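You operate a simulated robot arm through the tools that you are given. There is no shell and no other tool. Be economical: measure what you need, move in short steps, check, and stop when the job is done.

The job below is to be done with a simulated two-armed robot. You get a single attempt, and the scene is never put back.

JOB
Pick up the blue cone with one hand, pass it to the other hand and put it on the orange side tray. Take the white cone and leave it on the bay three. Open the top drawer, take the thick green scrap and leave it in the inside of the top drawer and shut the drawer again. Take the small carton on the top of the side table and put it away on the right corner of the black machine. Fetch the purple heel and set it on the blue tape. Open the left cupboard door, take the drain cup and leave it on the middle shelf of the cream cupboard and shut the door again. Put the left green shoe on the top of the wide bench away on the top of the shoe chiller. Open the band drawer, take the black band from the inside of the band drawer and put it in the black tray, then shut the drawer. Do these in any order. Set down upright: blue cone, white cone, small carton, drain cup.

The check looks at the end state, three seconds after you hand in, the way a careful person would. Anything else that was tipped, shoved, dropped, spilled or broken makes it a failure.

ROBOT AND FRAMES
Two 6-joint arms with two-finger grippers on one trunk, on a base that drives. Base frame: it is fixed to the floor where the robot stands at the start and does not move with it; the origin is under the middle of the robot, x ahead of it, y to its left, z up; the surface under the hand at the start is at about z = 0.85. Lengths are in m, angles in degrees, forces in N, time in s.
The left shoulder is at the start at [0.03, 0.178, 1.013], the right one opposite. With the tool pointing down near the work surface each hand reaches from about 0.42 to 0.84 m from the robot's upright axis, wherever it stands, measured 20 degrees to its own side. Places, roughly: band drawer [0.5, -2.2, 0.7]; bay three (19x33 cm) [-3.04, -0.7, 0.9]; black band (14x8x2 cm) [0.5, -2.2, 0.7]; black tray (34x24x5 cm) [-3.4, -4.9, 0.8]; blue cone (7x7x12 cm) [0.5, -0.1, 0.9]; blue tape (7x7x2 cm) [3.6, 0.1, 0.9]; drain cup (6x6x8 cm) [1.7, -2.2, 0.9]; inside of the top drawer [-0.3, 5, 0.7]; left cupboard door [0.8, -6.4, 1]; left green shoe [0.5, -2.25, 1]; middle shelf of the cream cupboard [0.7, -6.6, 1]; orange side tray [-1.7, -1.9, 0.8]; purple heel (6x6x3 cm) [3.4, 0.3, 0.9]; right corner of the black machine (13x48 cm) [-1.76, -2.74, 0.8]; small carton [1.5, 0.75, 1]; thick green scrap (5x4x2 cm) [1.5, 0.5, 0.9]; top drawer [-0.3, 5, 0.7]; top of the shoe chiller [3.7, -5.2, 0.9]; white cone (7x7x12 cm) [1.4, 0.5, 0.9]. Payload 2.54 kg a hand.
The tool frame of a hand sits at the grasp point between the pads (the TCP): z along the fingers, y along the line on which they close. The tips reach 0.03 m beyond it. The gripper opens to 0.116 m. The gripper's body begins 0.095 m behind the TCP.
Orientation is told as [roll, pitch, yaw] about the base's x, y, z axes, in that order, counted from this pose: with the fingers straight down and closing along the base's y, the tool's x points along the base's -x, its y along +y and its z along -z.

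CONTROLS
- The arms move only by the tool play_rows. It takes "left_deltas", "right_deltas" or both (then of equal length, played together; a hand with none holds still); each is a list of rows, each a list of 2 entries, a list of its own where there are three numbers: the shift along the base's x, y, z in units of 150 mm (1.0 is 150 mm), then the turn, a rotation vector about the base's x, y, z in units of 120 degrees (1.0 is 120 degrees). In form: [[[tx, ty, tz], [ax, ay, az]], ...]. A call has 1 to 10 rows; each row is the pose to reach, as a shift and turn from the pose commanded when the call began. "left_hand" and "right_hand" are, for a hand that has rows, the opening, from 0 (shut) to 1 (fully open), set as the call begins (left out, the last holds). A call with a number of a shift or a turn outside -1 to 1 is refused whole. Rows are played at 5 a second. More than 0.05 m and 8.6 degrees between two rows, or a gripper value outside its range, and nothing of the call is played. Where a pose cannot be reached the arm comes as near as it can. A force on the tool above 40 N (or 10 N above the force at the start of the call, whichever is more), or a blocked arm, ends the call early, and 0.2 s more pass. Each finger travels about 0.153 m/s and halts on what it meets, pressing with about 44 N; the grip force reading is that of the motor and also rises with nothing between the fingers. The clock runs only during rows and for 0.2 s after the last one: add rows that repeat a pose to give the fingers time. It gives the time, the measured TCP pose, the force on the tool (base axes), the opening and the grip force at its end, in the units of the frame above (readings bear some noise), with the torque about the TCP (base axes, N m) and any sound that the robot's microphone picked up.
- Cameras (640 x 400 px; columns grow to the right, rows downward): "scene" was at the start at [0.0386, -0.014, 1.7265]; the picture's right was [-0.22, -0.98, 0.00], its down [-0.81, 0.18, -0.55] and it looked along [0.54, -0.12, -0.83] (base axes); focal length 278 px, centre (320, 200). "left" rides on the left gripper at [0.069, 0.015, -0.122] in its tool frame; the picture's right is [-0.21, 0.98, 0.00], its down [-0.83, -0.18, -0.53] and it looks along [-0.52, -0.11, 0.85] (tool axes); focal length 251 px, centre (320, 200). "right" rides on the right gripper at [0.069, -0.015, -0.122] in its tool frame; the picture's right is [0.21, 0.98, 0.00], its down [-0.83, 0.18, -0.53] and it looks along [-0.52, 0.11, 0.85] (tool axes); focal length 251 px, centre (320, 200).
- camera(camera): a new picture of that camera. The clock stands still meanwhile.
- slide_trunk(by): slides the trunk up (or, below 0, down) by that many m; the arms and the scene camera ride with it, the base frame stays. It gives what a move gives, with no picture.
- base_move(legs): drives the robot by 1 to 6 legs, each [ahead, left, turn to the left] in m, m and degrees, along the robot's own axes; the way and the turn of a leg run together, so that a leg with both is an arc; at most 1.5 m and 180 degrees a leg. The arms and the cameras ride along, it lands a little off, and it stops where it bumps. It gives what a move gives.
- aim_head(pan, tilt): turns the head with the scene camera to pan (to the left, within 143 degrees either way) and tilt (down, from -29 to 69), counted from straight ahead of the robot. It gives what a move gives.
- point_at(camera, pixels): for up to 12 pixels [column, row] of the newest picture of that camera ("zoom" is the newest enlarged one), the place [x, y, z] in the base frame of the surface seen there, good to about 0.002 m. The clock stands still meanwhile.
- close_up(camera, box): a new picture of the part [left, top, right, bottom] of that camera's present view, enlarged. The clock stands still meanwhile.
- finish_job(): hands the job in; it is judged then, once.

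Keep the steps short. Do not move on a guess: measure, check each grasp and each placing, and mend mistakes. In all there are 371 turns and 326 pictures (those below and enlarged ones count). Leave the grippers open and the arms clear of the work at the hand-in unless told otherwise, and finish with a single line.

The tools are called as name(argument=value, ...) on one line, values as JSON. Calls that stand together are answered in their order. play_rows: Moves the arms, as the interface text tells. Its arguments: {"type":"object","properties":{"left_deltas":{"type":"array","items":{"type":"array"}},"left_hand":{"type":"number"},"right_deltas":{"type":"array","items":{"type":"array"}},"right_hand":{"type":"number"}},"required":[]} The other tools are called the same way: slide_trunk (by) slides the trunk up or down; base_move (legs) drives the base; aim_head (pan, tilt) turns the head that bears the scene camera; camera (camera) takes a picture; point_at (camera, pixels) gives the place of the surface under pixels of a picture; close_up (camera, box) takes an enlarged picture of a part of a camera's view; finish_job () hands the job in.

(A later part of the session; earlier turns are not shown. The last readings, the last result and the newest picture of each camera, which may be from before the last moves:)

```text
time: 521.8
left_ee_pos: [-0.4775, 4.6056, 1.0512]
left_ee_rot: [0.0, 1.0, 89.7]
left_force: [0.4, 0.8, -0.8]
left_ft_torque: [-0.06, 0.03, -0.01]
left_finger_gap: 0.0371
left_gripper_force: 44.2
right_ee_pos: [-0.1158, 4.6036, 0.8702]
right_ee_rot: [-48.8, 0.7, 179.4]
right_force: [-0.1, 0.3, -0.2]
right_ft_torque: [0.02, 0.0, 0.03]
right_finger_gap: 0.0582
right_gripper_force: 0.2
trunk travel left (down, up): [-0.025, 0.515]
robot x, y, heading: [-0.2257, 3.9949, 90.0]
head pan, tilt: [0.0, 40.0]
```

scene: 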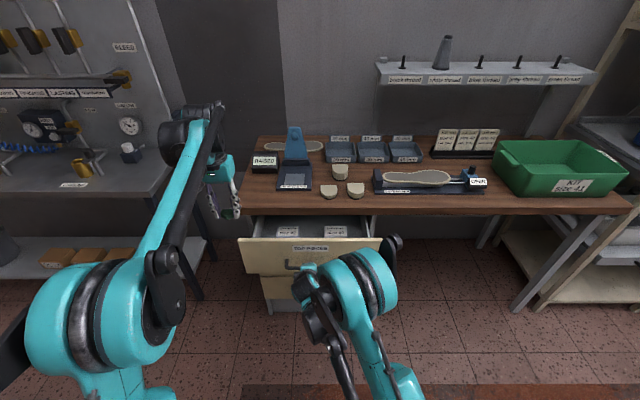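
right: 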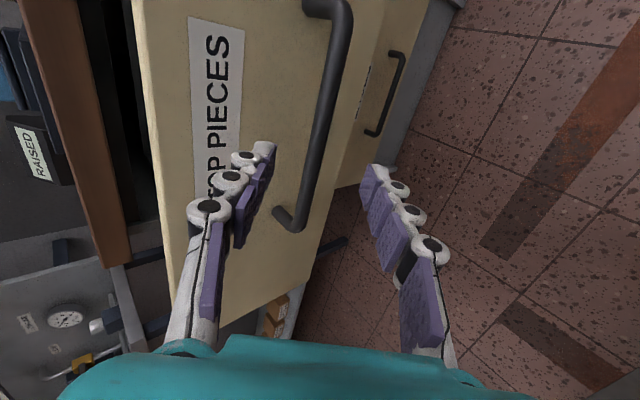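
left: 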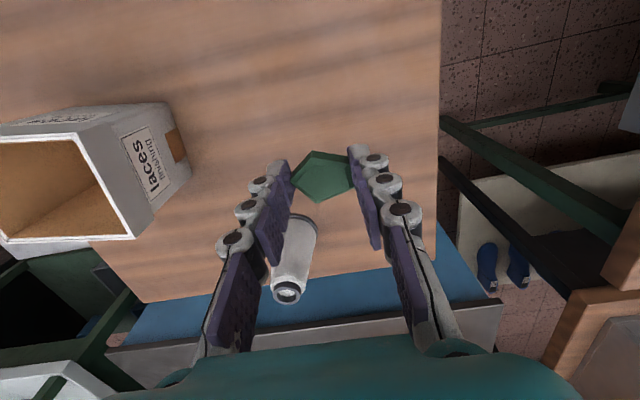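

play_rows(left_deltas=[[[0.25, 0.15, 0], [0, 0, 0]], [[0.5, 0.3, 0], [0, 0, 0]], [[0.75, 0.45, 0], [0, 0, 0]], [[0.95, 0.6, 0], [0, 0, 0]]])

play_rows(left_deltas=[[[0.25, 0.1, 0], [0, 0, 0]], [[0.5, 0.23, 0], [0, 0, 0]], [[0.5, 0.23, -0.3], [0, 0, 0]], [[0.5, 0.23, -0.6], [0, 0, 0]], [[0.5, 0.23, -0.9], [0, 0, 0]]])

camera(camera="left")

```text
time: 522.8
left_ee_pos: [-0.3329, 4.6957, 1.0511]
left_ee_rot: [0.0, 1.1, 89.8]
left_force: [0.5, 0.6, -0.4]
left_ft_torque: [-0.03, 0.02, 0.01]
left_finger_gap: 0.0371
left_gripper_force: 43.9
right_ee_pos: [-0.1164, 4.6047, 0.8696]
right_ee_rot: [-48.9, 0.7, 179.3]
right_force: [-0.1, -0.1, -0.5]
right_ft_torque: [-0.01, 0.0, -0.01]
right_finger_gap: 0.058
right_gripper_force: 0.0
trunk travel left (down, up): [-0.025, 0.515]
robot x, y, heading: [-0.2242, 3.9925, 90.2]
head pan, tilt: [0.0, 40.0]
```

```text
time: 524.0
left_ee_pos: [-0.2586, 4.743, 0.9256]
left_ee_rot: [0.0, 1.1, 89.6]
left_force: [-0.2, 0.6, -0.7]
left_ft_torque: [0.0, -0.02, 0.01]
left_finger_gap: 0.0374
left_gripper_force: 44.0
left hand out of reach, approached as far as the arm can: row 2, 3, 5
right_ee_pos: [-0.1166, 4.6047, 0.8699]
right_ee_rot: [-48.9, 0.8, 179.3]
right_force: [0.0, -0.5, 0.6]
right_ft_torque: [0.02, -0.01, -0.01]
right_finger_gap: 0.058
right_gripper_force: 0.1
trunk travel left (down, up): [-0.025, 0.515]
robot x, y, heading: [-0.2277, 3.9975, 89.8]
head pan, tilt: [0.0, 40.0]
```

```text
162 pictures are left
```

left: 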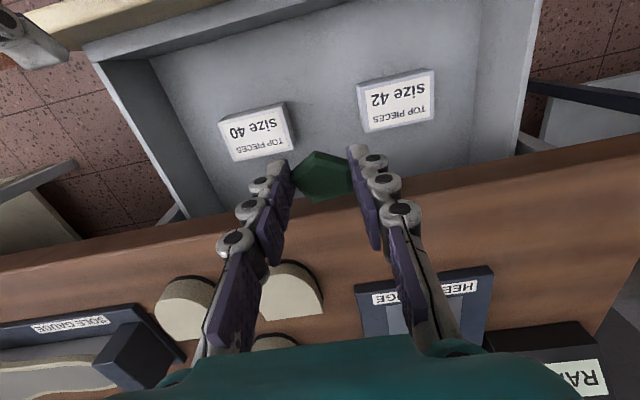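

point_at(camera="left", pixels=[[225, 120], [285, 107], [292, 148], [362, 88], [430, 75], [432, 115], [366, 130], [320, 100], [318, 60], [310, 30], [330, 130], [300, 18]])

```text
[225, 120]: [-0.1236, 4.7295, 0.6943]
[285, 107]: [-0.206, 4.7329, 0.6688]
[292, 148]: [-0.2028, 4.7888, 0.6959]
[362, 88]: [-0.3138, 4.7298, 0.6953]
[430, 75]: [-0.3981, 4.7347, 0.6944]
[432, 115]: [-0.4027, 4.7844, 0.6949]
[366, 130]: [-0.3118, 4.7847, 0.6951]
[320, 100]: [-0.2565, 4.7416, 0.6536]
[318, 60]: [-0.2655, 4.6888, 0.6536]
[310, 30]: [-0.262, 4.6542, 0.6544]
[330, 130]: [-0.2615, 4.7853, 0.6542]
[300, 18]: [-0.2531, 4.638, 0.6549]
```

Blocks at y 4.727–4.79; between them x -0.313…-0.206 is free. Descend there.

play_rows(left_deltas=[[[-0.005, -0.05, -0.25], [0, 0, 0]], [[-0.005, -0.06, -0.5], [0, 0, 0]], [[-0.005, -0.06, -0.75], [0, 0, 0]], [[-0.005, -0.06, -0.98], [0, 0, 0]]])

camera(camera="left")

camera(camera="scene")

```text
time: 525.0
left_ee_pos: [-0.2588, 4.7334, 0.7733]
left_ee_rot: [-0.1, 1.1, 89.7]
left_force: [0.2, 0.1, -1.7]
left_ft_torque: [-0.08, 0.0, 0.02]
left_finger_gap: 0.0373
left_gripper_force: 43.8
left hand out of reach, approached as far as the arm can: row 1, 2
right_ee_pos: [-0.1147, 4.6049, 0.8682]
right_ee_rot: [-48.8, 0.7, 179.4]
right_force: [0.3, 0.6, 0.8]
right_ft_torque: [-0.02, 0.0, -0.01]
right_finger_gap: 0.0578
right_gripper_force: 0.1
trunk travel left (down, up): [-0.025, 0.515]
robot x, y, heading: [-0.2239, 3.9928, 90.2]
head pan, tilt: [0.0, 40.0]
```

```text
161 pictures are left
```

left: 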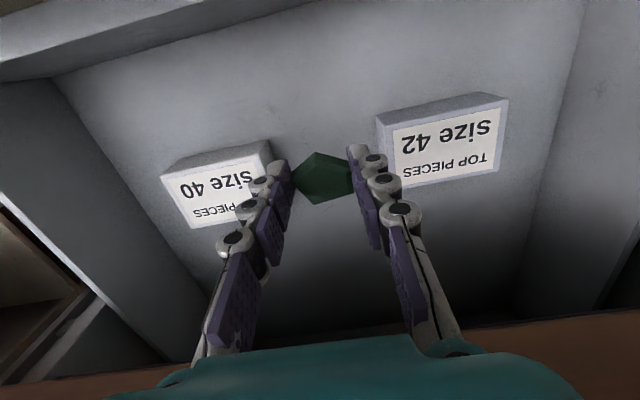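

```text
160 pictures are left
```

scene: 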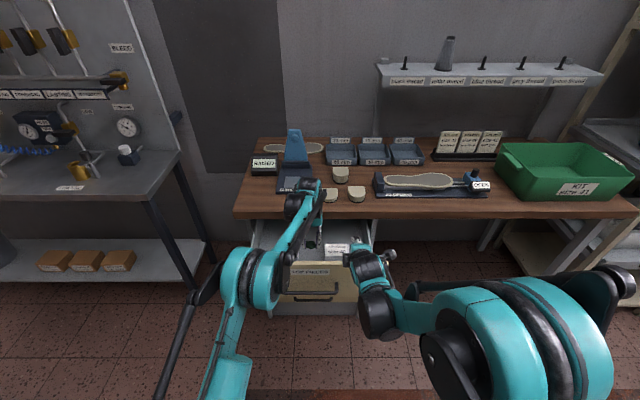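

Clear. Lower the last 8 cm carefully.

play_rows(left_deltas=[[[0, 0, -0.2], [0, 0, 0]], [[0, 0, -0.4], [0, 0, 0]], [[0, 0, -0.52], [0, 0, 0]], [[0, 0, -0.57], [0, 0, 0]]])

camera(camera="left")

```text
time: 526.0
left_ee_pos: [-0.2594, 4.7333, 0.6901]
left_ee_rot: [0.0, 0.9, 89.7]
left_force: [-0.6, -0.1, 0.8]
left_ft_torque: [-0.05, 0.0, 0.0]
left_finger_gap: 0.0371
left_gripper_force: 44.0
right_ee_pos: [-0.1151, 4.6024, 0.8708]
right_ee_rot: [-48.9, 0.8, 179.5]
right_force: [0.0, 0.2, 0.7]
right_ft_torque: [0.0, 0.0, 0.02]
right_finger_gap: 0.058
right_gripper_force: 0.0
trunk travel left (down, up): [-0.025, 0.515]
robot x, y, heading: [-0.2228, 3.99, 90.1]
head pan, tilt: [0.0, 40.0]
```

```text
159 pictures are left
```

left: 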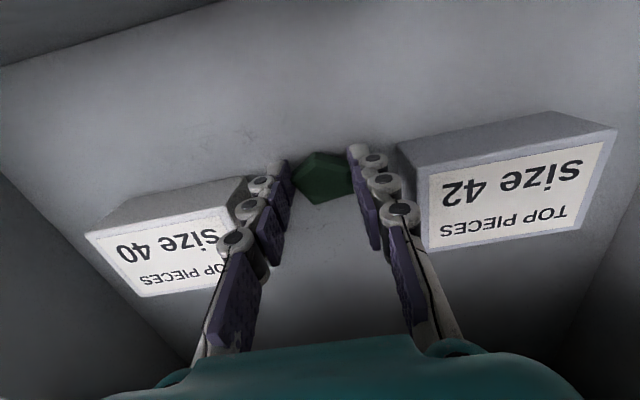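

On the floor almost. Open only slightly (boxes are near the knuckles) and rise.

play_rows(left_deltas=[[[0, 0, -0.015], [0, 0, 0]], [[0, 0, -0.015], [0, 0, 0]]])

play_rows(left_deltas=[[[0, 0, 0], [0, 0, 0]], [[0, 0, 0], [0, 0, 0]], [[0, 0, 0], [0, 0, 0]]], left_hand=0.41)

play_rows(left_deltas=[[[0, 0, 0.15], [0, 0, 0]], [[0, 0, 0.4], [0, 0, 0]], [[0, 0, 0.7], [0, 0, 0]], [[0, 0, 0.98], [0, 0, 0]]])

camera(camera="left")

```text
time: 526.6
left_ee_pos: [-0.2589, 4.7332, 0.6884]
left_ee_rot: [0.0, 1.0, 89.7]
left_force: [-0.3, 0.1, 1.4]
left_ft_torque: [0.0, -0.02, -0.03]
left_finger_gap: 0.0375
left_gripper_force: 44.5
right_ee_pos: [-0.1164, 4.6037, 0.8701]
right_ee_rot: [-48.9, 0.8, 179.5]
right_force: [-0.9, -0.2, -0.2]
right_ft_torque: [0.0, 0.03, 0.02]
right_finger_gap: 0.0579
right_gripper_force: 0.0
trunk travel left (down, up): [-0.025, 0.515]
robot x, y, heading: [-0.2222, 3.9951, 90.0]
head pan, tilt: [0.0, 40.0]
```

```text
time: 527.4
left_ee_pos: [-0.2597, 4.7341, 0.6892]
left_ee_rot: [-0.1, 0.8, 89.7]
left_force: [-0.1, -0.1, 0.9]
left_ft_torque: [-0.01, 0.0, 0.03]
left_finger_gap: 0.0472
left_gripper_force: 0.0
right_ee_pos: [-0.1154, 4.6034, 0.8701]
right_ee_rot: [-48.9, 0.7, 179.4]
right_force: [-0.4, 0.1, -0.6]
right_ft_torque: [-0.02, 0.01, -0.04]
right_finger_gap: 0.0579
right_gripper_force: 0.0
trunk travel left (down, up): [-0.025, 0.515]
robot x, y, heading: [-0.2269, 3.9962, 90.2]
head pan, tilt: [0.0, 40.0]
```

```text
time: 528.4
left_ee_pos: [-0.2582, 4.732, 0.8372]
left_ee_rot: [0.0, 0.9, 89.7]
left_force: [-0.3, 0.4, -0.1]
left_ft_torque: [-0.02, 0.02, -0.01]
left_finger_gap: 0.0479
left_gripper_force: 0.0
right_ee_pos: [-0.1159, 4.6026, 0.8702]
right_ee_rot: [-48.9, 0.9, 179.4]
right_force: [-0.4, 0.0, 0.5]
right_ft_torque: [-0.01, 0.02, -0.02]
right_finger_gap: 0.0582
right_gripper_force: 0.1
trunk travel left (down, up): [-0.025, 0.515]
robot x, y, heading: [-0.2265, 3.9916, 89.9]
head pan, tilt: [0.0, 40.0]
```

```text
158 pictures are left
```

left: 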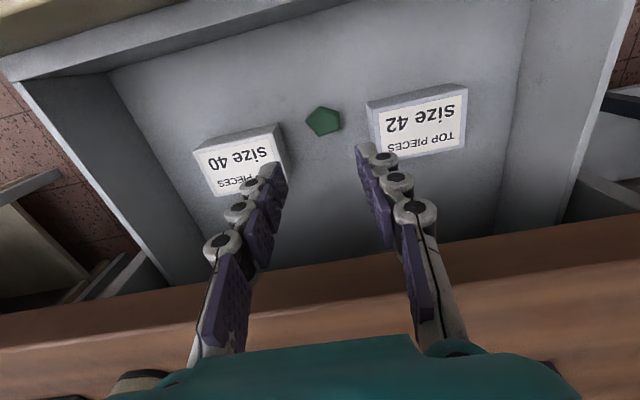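

Scrap lies in the drawer. Raise the left hand, back the base 0.1 m and return the right hand to the handle.

play_rows(left_deltas=[[[0, 0, 0.3], [0, 0, 0]], [[-0.1, -0.1, 0.55], [0, 0, 0]], [[-0.3, -0.2, 0.8], [0, 0, 0]], [[-0.5, -0.3, 1.0], [0, 0, 0]], [[-0.75, -0.4, 1.0], [0, 0, 0]], [[-1.0, -0.5, 1.0], [0, 0, 0]]])

base_move(legs=[[-0.1, 0, 0]])

play_rows(right_deltas=[[[-0.25, 0, -0.1], [0, 0, 0]], [[-0.5, 0, -0.2], [0, 0, 0]], [[-0.75, 0, -0.35], [0, 0, 0]], [[-0.95, 0, -0.55], [0, 0, 0]], [[-0.96, 0, -0.78], [0, 0, 0]]])

camera(camera="right")

```text
refused: row 3 steps farther than a row can; nothing moved
```

```text
time: 529.5
left_ee_pos: [-0.2598, 4.6313, 0.8379]
left_ee_rot: [-0.1, 0.9, 89.9]
left_force: [0.4, -0.7, -0.5]
left_ft_torque: [0.06, 0.0, 0.03]
left_finger_gap: 0.0476
left_gripper_force: 0.1
right_ee_pos: [-0.1167, 4.5018, 0.8708]
right_ee_rot: [-49.0, 0.8, 179.5]
right_force: [0.4, -0.9, 0.3]
right_ft_torque: [0.0, 0.03, -0.01]
right_finger_gap: 0.0578
right_gripper_force: 0.1
trunk travel left (down, up): [-0.025, 0.515]
robot x, y, heading: [-0.2273, 3.8884, 90.3]
head pan, tilt: [0.0, 40.0]
```

```text
time: 530.7
left_ee_pos: [-0.2598, 4.6316, 0.8366]
left_ee_rot: [0.0, 1.0, 89.9]
left_force: [-0.2, 0.3, 0.0]
left_ft_torque: [0.0, 0.02, 0.04]
left_finger_gap: 0.0474
left_gripper_force: 0.0
right_ee_pos: [-0.2611, 4.5026, 0.7537]
right_ee_rot: [-48.8, 0.9, 179.4]
right_force: [-0.3, 0.3, 0.5]
right_ft_torque: [-0.03, -0.01, 0.01]
right_finger_gap: 0.0583
right_gripper_force: 0.1
trunk travel left (down, up): [-0.025, 0.515]
robot x, y, heading: [-0.224, 3.8939, 90.4]
head pan, tilt: [0.0, 40.0]
```

```text
157 pictures are left
```

right: 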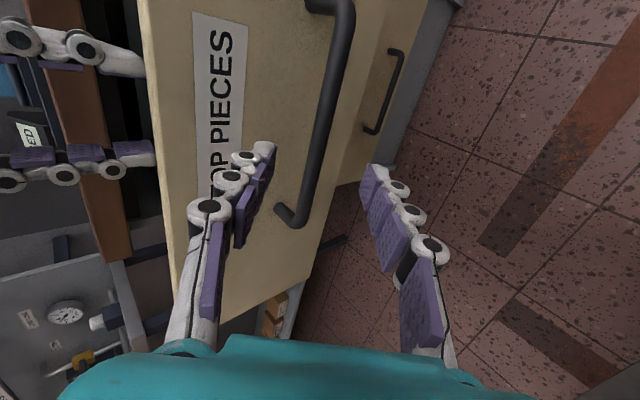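

The left hand's move was refused and it sits right above the panel edge; no contact force. Raise it straight up now.

play_rows(left_deltas=[[[0, 0, 0.3], [0, 0, 0]], [[0, 0, 0.6], [0, 0, 0]], [[-0.1, 0, 0.9], [0, 0, 0]], [[-0.35, 0, 1.0], [0, 0, 0]], [[-0.65, 0, 1.0], [0, 0, 0]], [[-0.95, 0, 1.0], [0, 0, 0]]])

camera(camera="scene")

```text
time: 532.1
left_ee_pos: [-0.4052, 4.6286, 0.986]
left_ee_rot: [-0.1, 0.9, 89.8]
left_force: [0.6, -0.8, 0.3]
left_ft_torque: [0.0, -0.02, -0.01]
left_finger_gap: 0.0477
left_gripper_force: 0.0
right_ee_pos: [-0.2612, 4.5015, 0.754]
right_ee_rot: [-48.9, 0.7, 179.5]
right_force: [0.3, -0.2, 0.7]
right_ft_torque: [0.0, -0.03, -0.01]
right_finger_gap: 0.058
right_gripper_force: 0.1
trunk travel left (down, up): [-0.025, 0.515]
robot x, y, heading: [-0.2226, 3.8928, 90.2]
head pan, tilt: [0.0, 40.0]
```

```text
156 pictures are left
```

scene: 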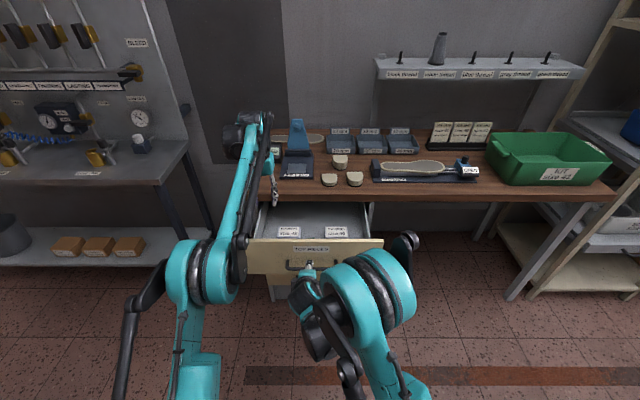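

Now right hand forward onto the bar and grip.

play_rows(right_deltas=[[[0, 0.13, -0.1], [0, 0, 0]], [[0, 0.25, -0.2], [0, 0, 0]], [[0, 0.37, -0.285], [0, 0, 0]], [[0, 0.37, -0.285], [0, 0, 0]]])

play_rows(right_deltas=[[[0, 0, 0], [0, 0, 0]], [[0, 0, 0], [0, 0, 0]], [[0, 0, 0], [0, 0, 0]]], right_hand=0)

camera(camera="right")

```text
time: 533.1
left_ee_pos: [-0.4045, 4.6278, 0.9854]
left_ee_rot: [0.0, 0.8, 89.9]
left_force: [0.2, -0.5, 0.5]
left_ft_torque: [0.02, -0.01, 0.02]
left_finger_gap: 0.0476
left_gripper_force: 0.1
right_ee_pos: [-0.2617, 4.5585, 0.7115]
right_ee_rot: [-48.8, 0.9, 179.6]
right_force: [0.3, -2.2, 0.9]
right_ft_torque: [0.05, 0.01, 0.04]
right_finger_gap: 0.0577
right_gripper_force: 0.0
trunk travel left (down, up): [-0.025, 0.515]
robot x, y, heading: [-0.2249, 3.8945, 90.2]
head pan, tilt: [0.0, 40.0]
```

```text
time: 533.9
left_ee_pos: [-0.4043, 4.6277, 0.9856]
left_ee_rot: [0.0, 0.9, 89.8]
left_force: [-0.9, -0.4, -0.6]
left_ft_torque: [0.0, 0.0, 0.01]
left_finger_gap: 0.0475
left_gripper_force: 0.1
right_ee_pos: [-0.2625, 4.5593, 0.7124]
right_ee_rot: [-48.9, 0.7, 179.5]
right_force: [-0.4, 1.5, 2.1]
right_ft_torque: [0.03, 0.09, -0.1]
right_finger_gap: 0.0126
right_gripper_force: 39.3
trunk travel left (down, up): [-0.025, 0.515]
robot x, y, heading: [-0.2261, 3.8902, 90.1]
head pan, tilt: [0.0, 40.0]
```

```text
155 pictures are left
```

right: 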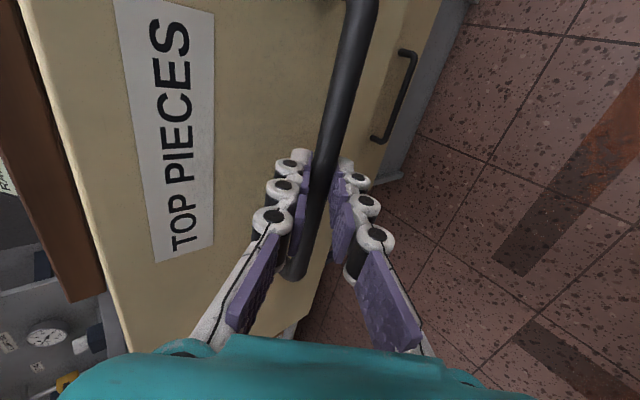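

Gripped. Push with base 0.08 m, then the arm.

base_move(legs=[[0.08, 0, 0]])

play_rows(right_deltas=[[[0, 0.15, 0], [0, 0, 0]], [[0, 0.3, 0], [0, 0, 0]], [[0, 0.45, 0], [0, 0, 0]], [[0, 0.6, 0], [0, 0, 0]], [[0, 0.75, 0], [0, 0, 0]], [[0, 0.88, 0], [0, 0, 0]]])

```text
time: 535.0
left_ee_pos: [-0.403, 4.7082, 0.9849]
left_ee_rot: [-0.1, 0.9, 89.8]
left_force: [0.4, 0.0, 0.8]
left_ft_torque: [-0.01, -0.01, 0.0]
left_finger_gap: 0.0476
left_gripper_force: 0.1
right_ee_pos: [-0.2616, 4.6377, 0.7124]
right_ee_rot: [-48.9, 0.7, 179.5]
right_force: [-12.1, 0.7, 0.6]
right_ft_torque: [0.0, 0.45, 0.41]
right_finger_gap: 0.0125
right_gripper_force: 39.7
trunk travel left (down, up): [-0.025, 0.515]
robot x, y, heading: [-0.2273, 3.9718, 90.2]
head pan, tilt: [0.0, 40.0]
```

```text
time: 536.4
left_ee_pos: [-0.402, 4.7092, 0.9854]
left_ee_rot: [0.0, 0.9, 89.8]
left_force: [0.4, 0.3, 0.5]
left_ft_torque: [0.01, 0.01, -0.01]
left_finger_gap: 0.0476
left_gripper_force: 0.1
right_ee_pos: [-0.2613, 4.7675, 0.7114]
right_ee_rot: [-48.7, 0.7, 179.4]
right_force: [2.5, -14.8, -11.7]
right_ft_torque: [-0.25, -0.23, -0.44]
right_finger_gap: 0.0127
right_gripper_force: 39.7
trunk travel left (down, up): [-0.025, 0.515]
robot x, y, heading: [-0.2243, 3.9685, 90.0]
head pan, tilt: [0.0, 40.0]
```

play_rows(right_deltas=[[[0, 0.02, 0], [0, 0, 0]], [[0, 0.045, 0], [0, 0, 0]]])

close_up(camera="scene", box=[230, 180, 422, 300])

```text
time: 536.8
left_ee_pos: [-0.4026, 4.7069, 0.9872]
left_ee_rot: [0.0, 0.8, 89.7]
left_force: [-0.5, 0.2, -0.2]
left_ft_torque: [-0.01, 0.0, -0.02]
left_finger_gap: 0.0477
left_gripper_force: 0.0
right_ee_pos: [-0.2625, 4.7678, 0.7122]
right_ee_rot: [-48.6, 0.7, 179.4]
right_force: [2.1, -6.6, 4.6]
right_ft_torque: [0.07, 0.13, 0.04]
right_finger_gap: 0.0123
right_gripper_force: 40.1
trunk travel left (down, up): [-0.025, 0.515]
robot x, y, heading: [-0.2268, 3.9706, 90.2]
head pan, tilt: [0.0, 40.0]
stopped in row 1 (right hand): the force on the tool passed its limit at 45 N (the readings are from after the stop); the commanded pose is now the measured one
```

```text
3.33 times, centred on (326, 240) of scene
```

zoom: 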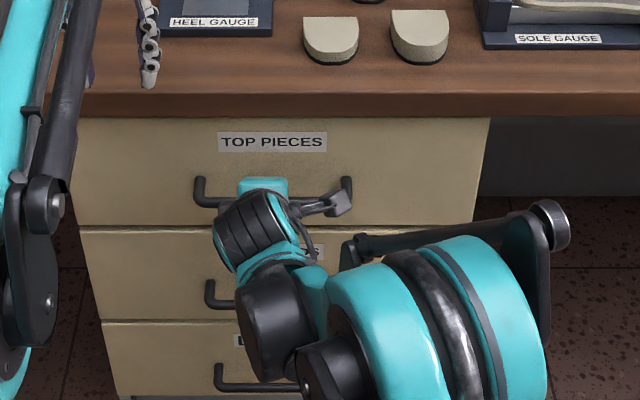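

Drawer is shut flush (stop met). Release and retreat along the finger axis.

play_rows(right_deltas=[[[0, 0, 0], [0, 0, 0]], [[0, 0, 0], [0, 0, 0]], [[0, 0, 0], [0, 0, 0]]], right_hand=0.5)

play_rows(right_deltas=[[[0, -0.2, 0.17], [0, 0, 0]], [[0, -0.4, 0.34], [0, 0, 0]], [[0, -0.6, 0.5], [0, 0, 0]], [[0, -0.75, 0.65], [0, 0, 0]]])

close_up(camera="scene", box=[230, 180, 422, 300])

```text
time: 537.6
left_ee_pos: [-0.4012, 4.7078, 0.9868]
left_ee_rot: [0.1, 0.9, 90.0]
left_force: [0.7, 0.2, 0.6]
left_ft_torque: [0.0, -0.04, 0.0]
left_finger_gap: 0.0478
left_gripper_force: 0.1
right_ee_pos: [-0.2629, 4.7695, 0.7118]
right_ee_rot: [-48.4, 0.7, 179.5]
right_force: [-0.6, -2.0, 1.4]
right_ft_torque: [0.03, -0.03, 0.01]
right_finger_gap: 0.0581
right_gripper_force: 0.1
trunk travel left (down, up): [-0.025, 0.515]
robot x, y, heading: [-0.2255, 3.969, 89.9]
head pan, tilt: [0.0, 40.0]
```

```text
time: 538.6
left_ee_pos: [-0.4021, 4.708, 0.9862]
left_ee_rot: [0.0, 1.0, 89.7]
left_force: [-0.4, 0.1, 0.1]
left_ft_torque: [0.03, 0.01, 0.04]
left_finger_gap: 0.0476
left_gripper_force: 0.1
right_ee_pos: [-0.2608, 4.655, 0.8078]
right_ee_rot: [-48.5, 0.7, 179.4]
right_force: [-0.3, -0.2, -0.4]
right_ft_torque: [0.0, -0.01, 0.01]
right_finger_gap: 0.0581
right_gripper_force: 0.2
trunk travel left (down, up): [-0.025, 0.515]
robot x, y, heading: [-0.2241, 3.9728, 90.3]
head pan, tilt: [0.0, 40.0]
```

```text
3.33 times, centred on (326, 240) of scene
```

zoom: 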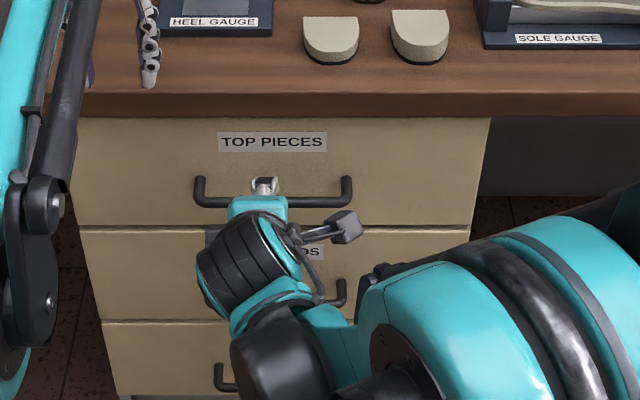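

Closed. Back off 0.3 m, raise the trunk and restore the right hand upright.

base_move(legs=[[-0.3, 0, 0]])

slide_trunk(by=0.2)

play_rows(right_deltas=[[[0.1, 0, 0], [-0.0271, 0.0271, -0.0582]], [[0.2, 0, 0.1], [-0.0542, 0.0542, -0.1163]], [[0.3, 0, 0.2], [-0.0813, 0.0813, -0.1745]], [[0.4, 0, 0.3], [-0.1083, 0.1083, -0.2327]], [[0.6, 0, 0.4], [-0.1354, 0.1354, -0.2908]], [[0.8, 0, 0.5], [-0.1625, 0.1625, -0.349]]], right_hand=1)

play_rows(right_deltas=[[[0.1, 0, 0.1], [-0.0271, 0.0271, -0.0582]], [[0.2, 0, 0.2], [-0.0542, 0.0542, -0.1163]], [[0.3, 0, 0.3], [-0.0813, 0.0813, -0.1745]], [[0.3, 0, 0.4], [-0.1083, 0.1083, -0.2327]], [[0.3, 0, 0.5], [-0.1354, 0.1354, -0.2908]], [[0.3, 0, 0.6], [-0.1615, 0.1615, -0.346]]], left_deltas=[[[-0.1, 0, 0], [0, 0, 0]], [[-0.1, 0, 0], [0, 0, 0]], [[-0.1, 0, 0], [0, 0, 0]], [[-0.1, 0, 0], [0, 0, 0]], [[-0.1, 0, 0], [0, 0, 0]], [[-0.1, 0, 0], [0, 0, 0]]], left_hand=1)

aim_head(pan=100, tilt=25)

camera(camera="scene")

```text
time: 540.6
left_ee_pos: [-0.4015, 4.4046, 0.9868]
left_ee_rot: [-0.1, 0.8, 89.7]
left_force: [-0.7, -0.7, -0.1]
left_ft_torque: [0.05, 0.0, 0.02]
left_finger_gap: 0.0477
left_gripper_force: 0.1
right_ee_pos: [-0.2603, 4.3517, 0.8085]
right_ee_rot: [-48.7, 0.7, 179.5]
right_force: [0.4, -0.3, 0.5]
right_ft_torque: [-0.02, 0.01, 0.0]
right_finger_gap: 0.0579
right_gripper_force: 0.1
trunk travel left (down, up): [-0.025, 0.515]
robot x, y, heading: [-0.2254, 3.6676, 89.9]
head pan, tilt: [0.0, 40.0]
```

```text
time: 542.8
left_ee_pos: [-0.4012, 4.4063, 1.185]
left_ee_rot: [0.1, 1.0, 89.6]
left_force: [0.1, 0.5, -0.1]
left_ft_torque: [0.03, 0.0, -0.01]
left_finger_gap: 0.0473
left_gripper_force: 0.0
right_ee_pos: [-0.2603, 4.3525, 1.0078]
right_ee_rot: [-48.5, 0.7, 179.4]
right_force: [-0.3, 0.0, 0.6]
right_ft_torque: [0.0, -0.01, 0.02]
right_finger_gap: 0.058
right_gripper_force: 0.0
trunk travel left (down, up): [-0.225, 0.315]
robot x, y, heading: [-0.2231, 3.6696, 90.3]
head pan, tilt: [0.0, 40.0]
```

```text
time: 544.2
left_ee_pos: [-0.4011, 4.406, 1.1856]
left_ee_rot: [0.1, 0.9, 89.7]
left_force: [0.1, -0.4, 1.1]
left_ft_torque: [0.01, 0.03, 0.02]
left_finger_gap: 0.0477
left_gripper_force: 0.0
right_ee_pos: [-0.1418, 4.3535, 1.0818]
right_ee_rot: [-23.4, -9.6, 134.5]
right_force: [-0.5, -0.4, -0.2]
right_ft_torque: [-0.01, 0.01, -0.02]
right_finger_gap: 0.1161
right_gripper_force: 0.0
trunk travel left (down, up): [-0.225, 0.315]
robot x, y, heading: [-0.2292, 3.67, 89.9]
head pan, tilt: [0.0, 40.0]
```

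```text
time: 545.6
left_ee_pos: [-0.4147, 4.4065, 1.1862]
left_ee_rot: [0.0, 1.0, 89.7]
left_force: [0.1, -0.3, 0.2]
left_ft_torque: [0.0, 0.01, 0.0]
left_finger_gap: 0.1161
left_gripper_force: 0.1
right_ee_pos: [-0.0941, 4.3539, 1.1725]
right_ee_rot: [1.4, 0.9, 90.5]
right_force: [0.0, 0.7, 0.5]
right_ft_torque: [-0.01, 0.04, -0.01]
right_finger_gap: 0.1159
right_gripper_force: 0.0
trunk travel left (down, up): [-0.225, 0.315]
robot x, y, heading: [-0.2231, 3.6671, 90.1]
head pan, tilt: [0.0, 40.0]
```

```text
time: 547.4
left_ee_pos: [-0.4157, 4.4068, 1.1858]
left_ee_rot: [0.0, 1.0, 89.7]
left_force: [0.0, -0.7, 0.1]
left_ft_torque: [0.0, -0.01, 0.01]
left_finger_gap: 0.116
left_gripper_force: 0.0
right_ee_pos: [-0.0937, 4.3536, 1.1716]
right_ee_rot: [1.3, 0.8, 90.5]
right_force: [-0.6, 0.3, 0.5]
right_ft_torque: [-0.02, -0.02, -0.01]
right_finger_gap: 0.1158
right_gripper_force: 0.0
trunk travel left (down, up): [-0.225, 0.315]
robot x, y, heading: [-0.2292, 3.6703, 89.8]
head pan, tilt: [100.0, 25.0]
```

```text
152 pictures are left
```

scene: 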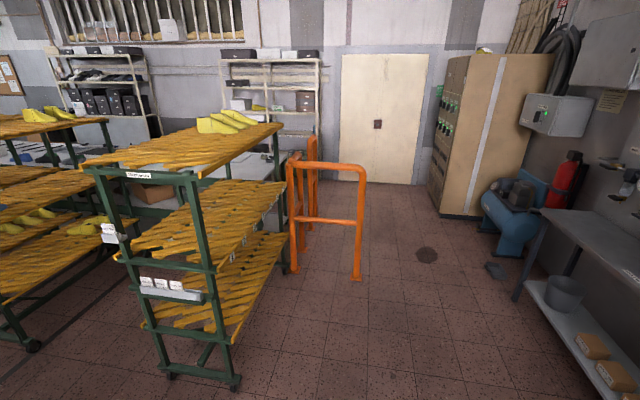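

Now the white cone and carton. I strafe east to the aisle and reverse south to the side table.

base_move(legs=[[0.15, 0, 0], [0, -1.5, 0], [0, -1.15, 0]])

base_move(legs=[[-1.5, 0, 0], [-1.5, 0, 0]])

```text
time: 561.3
left_ee_pos: [2.2532, 4.5459, 1.1853]
left_ee_rot: [0.0, 1.0, 89.6]
left_force: [0.6, -0.6, 0.1]
left_ft_torque: [-0.02, 0.03, 0.02]
left_finger_gap: 0.116
left_gripper_force: 0.1
right_ee_pos: [2.576, 4.4921, 1.1734]
right_ee_rot: [1.3, 0.8, 90.4]
right_force: [-0.5, -0.3, 0.2]
right_ft_torque: [-0.03, 0.0, -0.01]
right_finger_gap: 0.116
right_gripper_force: 0.2
trunk travel left (down, up): [-0.225, 0.315]
robot x, y, heading: [2.4441, 3.8085, 89.8]
head pan, tilt: [100.0, 25.0]
```

```text
time: 575.8
left_ee_pos: [2.2193, 1.5427, 1.1851]
left_ee_rot: [0.0, 0.9, 87.8]
left_force: [-0.7, -0.4, 0.7]
left_ft_torque: [0.03, 0.01, -0.01]
left_finger_gap: 0.1161
left_gripper_force: 0.0
right_ee_pos: [2.5408, 1.4803, 1.1722]
right_ee_rot: [1.3, 0.8, 88.5]
right_force: [-0.3, -0.2, -0.4]
right_ft_torque: [0.01, 0.01, 0.03]
right_finger_gap: 0.116
right_gripper_force: 0.1
trunk travel left (down, up): [-0.225, 0.315]
robot x, y, heading: [2.3879, 0.7997, 88.1]
head pan, tilt: [100.0, 25.0]
```

Turn to face the table and move in.

base_move(legs=[[0, 0, 92]])

base_move(legs=[[0, 0.17, 0], [0.2, 0, 0]])

aim_head(pan=0, tilt=48)

camera(camera="scene")

```text
time: 580.0
left_ee_pos: [1.6399, 0.6524, 1.186]
left_ee_rot: [0.0, 1.0, 176.2]
left_force: [0.3, -0.1, 0.1]
left_ft_torque: [-0.01, 0.02, 0.01]
left_finger_gap: 0.1159
left_gripper_force: 0.1
right_ee_pos: [1.712, 0.9701, 1.1715]
right_ee_rot: [1.3, 0.8, 177.0]
right_force: [0.2, -0.6, 0.3]
right_ft_torque: [0.03, 0.01, 0.02]
right_finger_gap: 0.1157
right_gripper_force: 0.1
trunk travel left (down, up): [-0.225, 0.315]
robot x, y, heading: [2.3893, 0.803, 176.6]
head pan, tilt: [100.0, 25.0]
```

```text
time: 582.6
left_ee_pos: [1.4368, 0.4956, 1.1844]
left_ee_rot: [0.1, 1.1, 175.9]
left_force: [-0.3, 0.6, 0.0]
left_ft_torque: [0.02, -0.04, 0.01]
left_finger_gap: 0.116
left_gripper_force: 0.1
right_ee_pos: [1.5098, 0.813, 1.1714]
right_ee_rot: [1.2, 0.9, 176.7]
right_force: [-0.5, 0.3, -0.4]
right_ft_torque: [0.02, -0.03, 0.03]
right_finger_gap: 0.1159
right_gripper_force: 0.1
trunk travel left (down, up): [-0.225, 0.315]
robot x, y, heading: [2.1866, 0.6383, 176.5]
head pan, tilt: [100.0, 25.0]
```

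```text
time: 584.4
left_ee_pos: [1.437, 0.4957, 1.1852]
left_ee_rot: [0.0, 1.0, 175.9]
left_force: [0.1, -0.2, 0.2]
left_ft_torque: [-0.04, 0.0, -0.04]
left_finger_gap: 0.1159
left_gripper_force: 0.0
right_ee_pos: [1.5109, 0.8125, 1.1718]
right_ee_rot: [1.3, 0.7, 176.7]
right_force: [-0.6, 0.2, 0.3]
right_ft_torque: [0.0, 0.02, 0.01]
right_finger_gap: 0.116
right_gripper_force: 0.1
trunk travel left (down, up): [-0.225, 0.315]
robot x, y, heading: [2.1872, 0.6356, 176.1]
head pan, tilt: [0.0, 48.0]
```

```text
151 pictures are left
```

scene: 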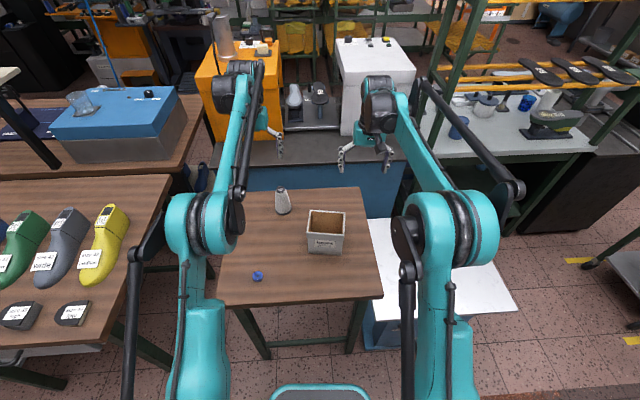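

close_up(camera="scene", box=[256, 175, 376, 265])

```text
4.44 times, centred on (316, 220) of scene
```

zoom: 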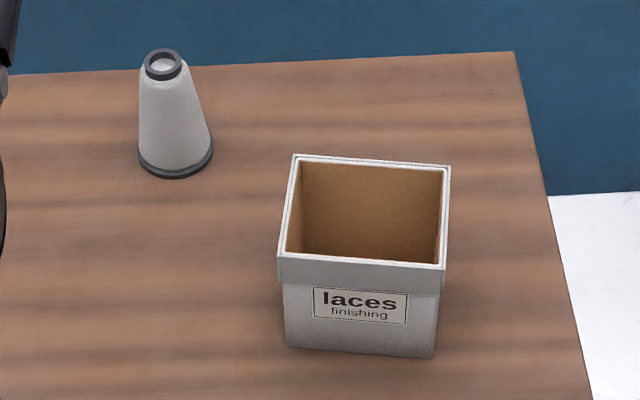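

point_at(camera="zoom", pixels=[[147, 65], [181, 65], [163, 50], [163, 78], [296, 158], [447, 170], [281, 258], [444, 268], [360, 265], [445, 215], [286, 345], [434, 355]])

```text
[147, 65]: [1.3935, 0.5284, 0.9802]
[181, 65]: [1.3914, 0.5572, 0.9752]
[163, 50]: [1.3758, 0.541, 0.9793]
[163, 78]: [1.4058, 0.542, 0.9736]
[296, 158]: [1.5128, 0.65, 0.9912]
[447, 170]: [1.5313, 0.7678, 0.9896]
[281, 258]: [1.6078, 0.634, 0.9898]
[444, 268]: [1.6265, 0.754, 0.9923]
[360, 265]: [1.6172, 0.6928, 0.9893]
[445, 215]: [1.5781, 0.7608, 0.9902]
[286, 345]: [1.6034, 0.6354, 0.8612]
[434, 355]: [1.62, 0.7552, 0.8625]
```

Carton rim is 0.096 m across in the x-like direction (rotated ~10°), so I can grip the whole box with a turned right hand. First the white cone with the left hand: axis (1.389,0.542), top 0.978.

play_rows(left_deltas=[[[-0.15, 0.15, -0.1], [0, 0, 0]], [[-0.32, 0.31, -0.2], [0, 0, 0]], [[-0.32, 0.31, -0.5], [0, 0, 0]], [[-0.32, 0.31, -0.75], [0, 0, 0]]], right_deltas=[[[0.1, 0, 0.1], [0, 0, 0.07]], [[0.2, 0, 0.1], [0, 0, 0.14]], [[0.3, 0, 0.1], [0, 0, 0.21]], [[0.4, 0, 0.1], [0, 0, 0.28]]])

camera(camera="left")

```text
time: 585.4
left_ee_pos: [1.3882, 0.5425, 1.0712]
left_ee_rot: [0.0, 0.9, 175.9]
left_force: [0.1, 0.7, 0.4]
left_ft_torque: [0.01, -0.06, -0.04]
left_finger_gap: 0.1158
left_gripper_force: 0.1
left hand out of reach, approached as far as the arm can: row 2, 3
right_ee_pos: [1.57, 0.8142, 1.1861]
right_ee_rot: [1.4, 0.8, -149.6]
right_force: [0.8, 0.2, 0.0]
right_ft_torque: [0.0, 0.02, -0.01]
right_finger_gap: 0.116
right_gripper_force: 0.0
trunk travel left (down, up): [-0.225, 0.315]
robot x, y, heading: [2.1872, 0.639, 176.0]
head pan, tilt: [0.0, 48.0]
```

```text
149 pictures are left
```

left: 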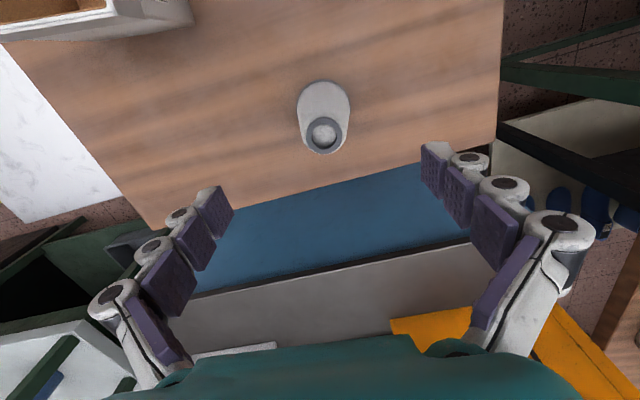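

Cone top lies right under the grip point. Descend and check.

play_rows(left_deltas=[[[0, 0, -0.25], [0, 0, 0]], [[0, 0, -0.5], [0, 0, 0]], [[0, 0, -0.7], [0, 0, 0]], [[0, 0, -0.77], [0, 0, 0]], [[0, 0, -0.77], [0, 0, 0]]])

camera(camera="left")

```text
time: 586.6
left_ee_pos: [1.3895, 0.5431, 0.9555]
left_ee_rot: [0.0, 1.0, 176.0]
left_force: [0.2, 0.3, 0.1]
left_ft_torque: [0.0, -0.02, 0.04]
left_finger_gap: 0.1162
left_gripper_force: 0.1
left hand out of reach, approached as far as the arm can: row 1
right_ee_pos: [1.5698, 0.8131, 1.1883]
right_ee_rot: [1.4, 0.8, -149.8]
right_force: [0.1, -0.1, -0.4]
right_ft_torque: [-0.01, 0.0, -0.02]
right_finger_gap: 0.1159
right_gripper_force: 0.1
trunk travel left (down, up): [-0.225, 0.315]
robot x, y, heading: [2.1873, 0.6334, 176.3]
head pan, tilt: [0.0, 48.0]
```

```text
148 pictures are left
```

left: 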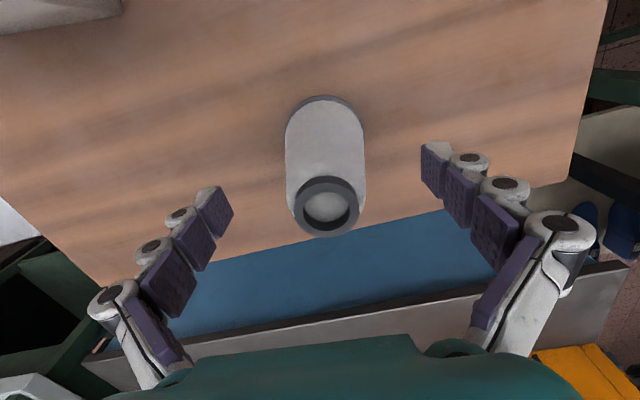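

Centred. Close and lift.

play_rows(left_deltas=[[[0, 0, 0], [0, 0, 0]], [[0, 0, 0], [0, 0, 0]], [[0, 0, 0], [0, 0, 0]], [[0, 0, 0], [0, 0, 0]]], left_hand=0)

play_rows(left_deltas=[[[0.0, 0, 0.15], [0, 0, 0]], [[0.05, 0, 0.4], [0, 0, 0]], [[0.2, 0, 0.65], [0, 0, 0]], [[0.4, 0, 0.85], [0, 0, 0]], [[0.6, 0, 0.95], [0, 0, 0]]])

camera(camera="left")

```text
time: 587.6
left_ee_pos: [1.3893, 0.5428, 0.9567]
left_ee_rot: [0.0, 1.0, 175.9]
left_force: [-3.5, -3.5, 13.3]
left_ft_torque: [-0.01, 0.06, 0.02]
left_finger_gap: 0.0506
left_gripper_force: 43.8
right_ee_pos: [1.5714, 0.813, 1.1886]
right_ee_rot: [1.4, 0.8, -149.7]
right_force: [0.2, 0.1, -0.1]
right_ft_torque: [0.01, 0.02, 0.0]
right_finger_gap: 0.1158
right_gripper_force: 0.0
trunk travel left (down, up): [-0.225, 0.315]
robot x, y, heading: [2.1868, 0.6384, 176.1]
head pan, tilt: [0.0, 48.0]
```

```text
time: 588.8
left_ee_pos: [1.4818, 0.5442, 1.0998]
left_ee_rot: [0.0, 0.9, 176.0]
left_force: [0.5, 0.6, -1.7]
left_ft_torque: [0.0, 0.04, 0.0]
left_finger_gap: 0.0506
left_gripper_force: 43.5
right_ee_pos: [1.571, 0.8131, 1.1873]
right_ee_rot: [1.3, 0.7, -149.6]
right_force: [0.3, 0.0, 0.3]
right_ft_torque: [-0.01, 0.03, -0.01]
right_finger_gap: 0.116
right_gripper_force: 0.0
trunk travel left (down, up): [-0.225, 0.315]
robot x, y, heading: [2.1854, 0.6365, 176.1]
head pan, tilt: [0.0, 48.0]
```

```text
147 pictures are left
```

left: 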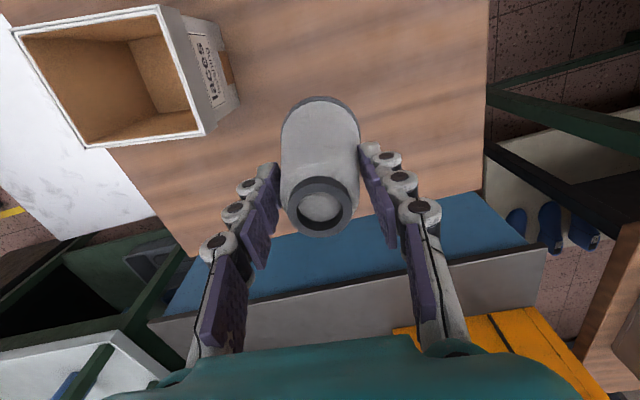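

Cone held. Now shift the left hand away and turn the right hand over the carton.

play_rows(left_deltas=[[[0.1, -0.2, 0.15], [0, 0, 0]], [[0.2, -0.4, 0.3], [0, 0, 0]], [[0.3, -0.6, 0.45], [0, 0, 0]], [[0.3, -0.8, 0.6], [0, 0, 0]], [[0.3, -0.8, 0.6], [0, 0, 0]], [[0.3, -0.8, 0.6], [0, 0, 0]], [[0.3, -0.8, 0.6], [0, 0, 0]]], right_deltas=[[[0, 0, 0], [0, 0, 0.06]], [[0, 0, 0], [0, 0, 0.12]], [[0, -0.15, 0], [0, 0, 0.18]], [[0, -0.3, 0], [0, 0, 0.24]], [[0, -0.45, 0], [0, 0, 0.3]], [[0, -0.6, 0], [0, 0, 0.36]], [[0, -0.74, 0], [0, 0, 0.417]]])

camera(camera="right")

```text
time: 590.4
left_ee_pos: [1.526, 0.4198, 1.187]
left_ee_rot: [-0.1, 1.0, 175.8]
left_force: [0.4, -0.7, -2.6]
left_ft_torque: [0.03, 0.0, 0.04]
left_finger_gap: 0.0507
left_gripper_force: 44.0
right_ee_pos: [1.5703, 0.7024, 1.1863]
right_ee_rot: [1.4, 0.8, -99.7]
right_force: [0.4, 0.6, 0.4]
right_ft_torque: [0.05, 0.02, -0.02]
right_finger_gap: 0.116
right_gripper_force: 0.1
trunk travel left (down, up): [-0.225, 0.315]
robot x, y, heading: [2.1858, 0.6389, 176.3]
head pan, tilt: [0.0, 48.0]
```

```text
146 pictures are left
```

right: 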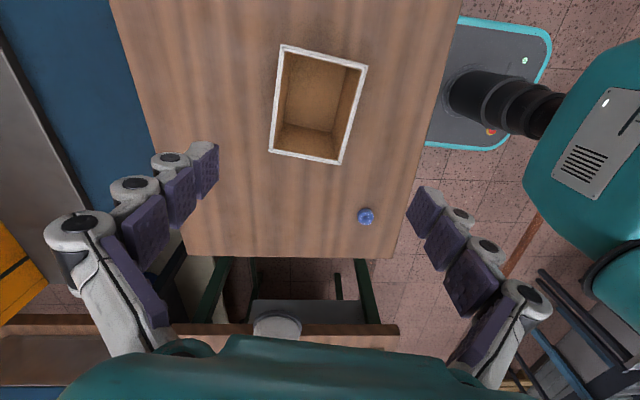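

point_at(camera="right", pixels=[[284, 47], [364, 69], [339, 161], [271, 149], [277, 98], [352, 115], [325, 57], [305, 156]])

```text
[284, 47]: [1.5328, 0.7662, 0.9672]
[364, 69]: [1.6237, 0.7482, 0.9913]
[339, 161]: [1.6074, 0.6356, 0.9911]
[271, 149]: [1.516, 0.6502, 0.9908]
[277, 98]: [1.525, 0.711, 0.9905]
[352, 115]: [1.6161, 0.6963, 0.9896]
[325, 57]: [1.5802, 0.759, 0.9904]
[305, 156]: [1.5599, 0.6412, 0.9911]
```

Box centre (1.570,0.700); clearance ~1 cm per side. Descend.

play_rows(right_deltas=[[[0, -0.015, -0.25], [0, 0, -0.012]], [[0, -0.015, -0.5], [0, 0, -0.012]], [[0, -0.015, -0.75], [0, 0, -0.012]], [[0, -0.015, -1.0], [0, 0, -0.012]]], right_hand=1)

camera(camera="right")

```text
time: 591.4
left_ee_pos: [1.5255, 0.4199, 1.1865]
left_ee_rot: [0.0, 1.0, 175.9]
left_force: [0.3, 0.5, -2.0]
left_ft_torque: [0.0, -0.03, -0.01]
left_finger_gap: 0.0506
left_gripper_force: 43.7
right_ee_pos: [1.5706, 0.6998, 1.036]
right_ee_rot: [1.3, 0.8, -101.1]
right_force: [-0.3, -0.1, 0.6]
right_ft_torque: [-0.02, 0.04, 0.02]
right_finger_gap: 0.1158
right_gripper_force: 0.1
trunk travel left (down, up): [-0.225, 0.315]
robot x, y, heading: [2.1842, 0.6355, 176.1]
head pan, tilt: [0.0, 48.0]
```

```text
145 pictures are left
```

right: 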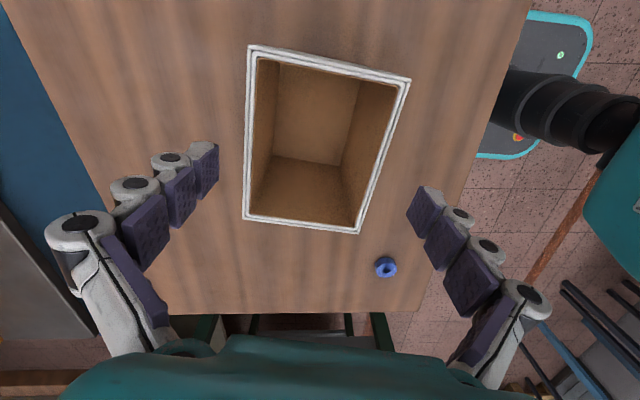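

Clearance on both sides is fine. Descend further to z≈0.946 and close.

play_rows(right_deltas=[[[0, 0, -0.2], [0, 0, 0]], [[0, 0, -0.4], [0, 0, 0]], [[0, 0, -0.6], [0, 0, 0]], [[0, 0, -0.6], [0, 0, 0]]])

play_rows(right_deltas=[[[0, 0, 0], [0, 0, 0]], [[0, 0, 0], [0, 0, 0]], [[0, 0, 0], [0, 0, 0]]], right_hand=0.6)

camera(camera="right")

```text
time: 592.4
left_ee_pos: [1.5264, 0.4204, 1.1889]
left_ee_rot: [0.0, 0.9, 175.9]
left_force: [0.1, 0.3, -1.4]
left_ft_torque: [0.02, 0.01, -0.03]
left_finger_gap: 0.0506
left_gripper_force: 43.9
right_ee_pos: [1.5717, 0.6995, 0.9476]
right_ee_rot: [1.2, 0.9, -101.0]
right_force: [0.7, 0.2, -0.4]
right_ft_torque: [-0.03, 0.01, -0.03]
right_finger_gap: 0.1158
right_gripper_force: 0.0
trunk travel left (down, up): [-0.225, 0.315]
robot x, y, heading: [2.1875, 0.6389, 176.1]
head pan, tilt: [0.0, 48.0]
```

```text
time: 593.2
left_ee_pos: [1.5256, 0.4204, 1.1877]
left_ee_rot: [0.1, 0.9, 175.9]
left_force: [0.6, -0.6, -2.0]
left_ft_torque: [-0.01, -0.01, -0.03]
left_finger_gap: 0.0507
left_gripper_force: 44.2
right_ee_pos: [1.5719, 0.7002, 0.9475]
right_ee_rot: [1.3, 0.9, -101.0]
right_force: [-3.2, -0.4, 9.1]
right_ft_torque: [0.12, 0.41, 0.14]
right_finger_gap: 0.094
right_gripper_force: 43.9
trunk travel left (down, up): [-0.225, 0.315]
robot x, y, heading: [2.1839, 0.6341, 176.0]
head pan, tilt: [0.0, 48.0]
```

```text
144 pictures are left
```

right: 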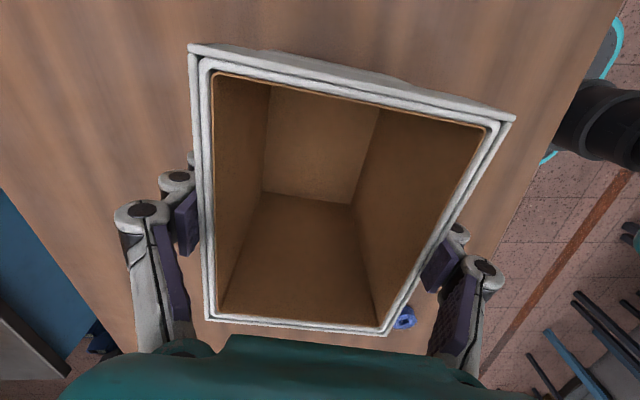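

Gripped across the box (gap 0.094). Lift and check.

play_rows(right_deltas=[[[0, 0, 0.1], [0, 0, 0]], [[0, 0, 0.35], [0, 0, 0]], [[0, 0, 0.65], [0, 0, 0]], [[0, 0, 0.98], [0, 0, 0]]])

camera(camera="scene")

```text
time: 594.2
left_ee_pos: [1.5262, 0.42, 1.1877]
left_ee_rot: [0.0, 0.9, 175.9]
left_force: [0.4, 0.0, -0.5]
left_ft_torque: [-0.03, 0.01, -0.02]
left_finger_gap: 0.0504
left_gripper_force: 43.5
right_ee_pos: [1.5709, 0.7022, 1.0935]
right_ee_rot: [1.3, 0.8, -101.1]
right_force: [-0.3, -0.3, -0.3]
right_ft_torque: [-0.02, -0.02, 0.01]
right_finger_gap: 0.0941
right_gripper_force: 44.1
trunk travel left (down, up): [-0.225, 0.315]
robot x, y, heading: [2.1829, 0.6411, 176.0]
head pan, tilt: [0.0, 48.0]
```

```text
143 pictures are left
```

scene: 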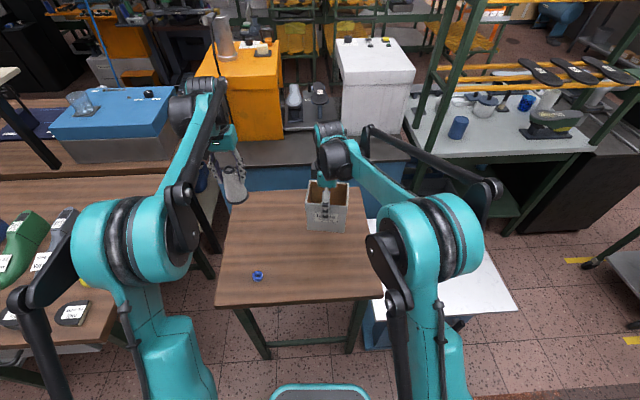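

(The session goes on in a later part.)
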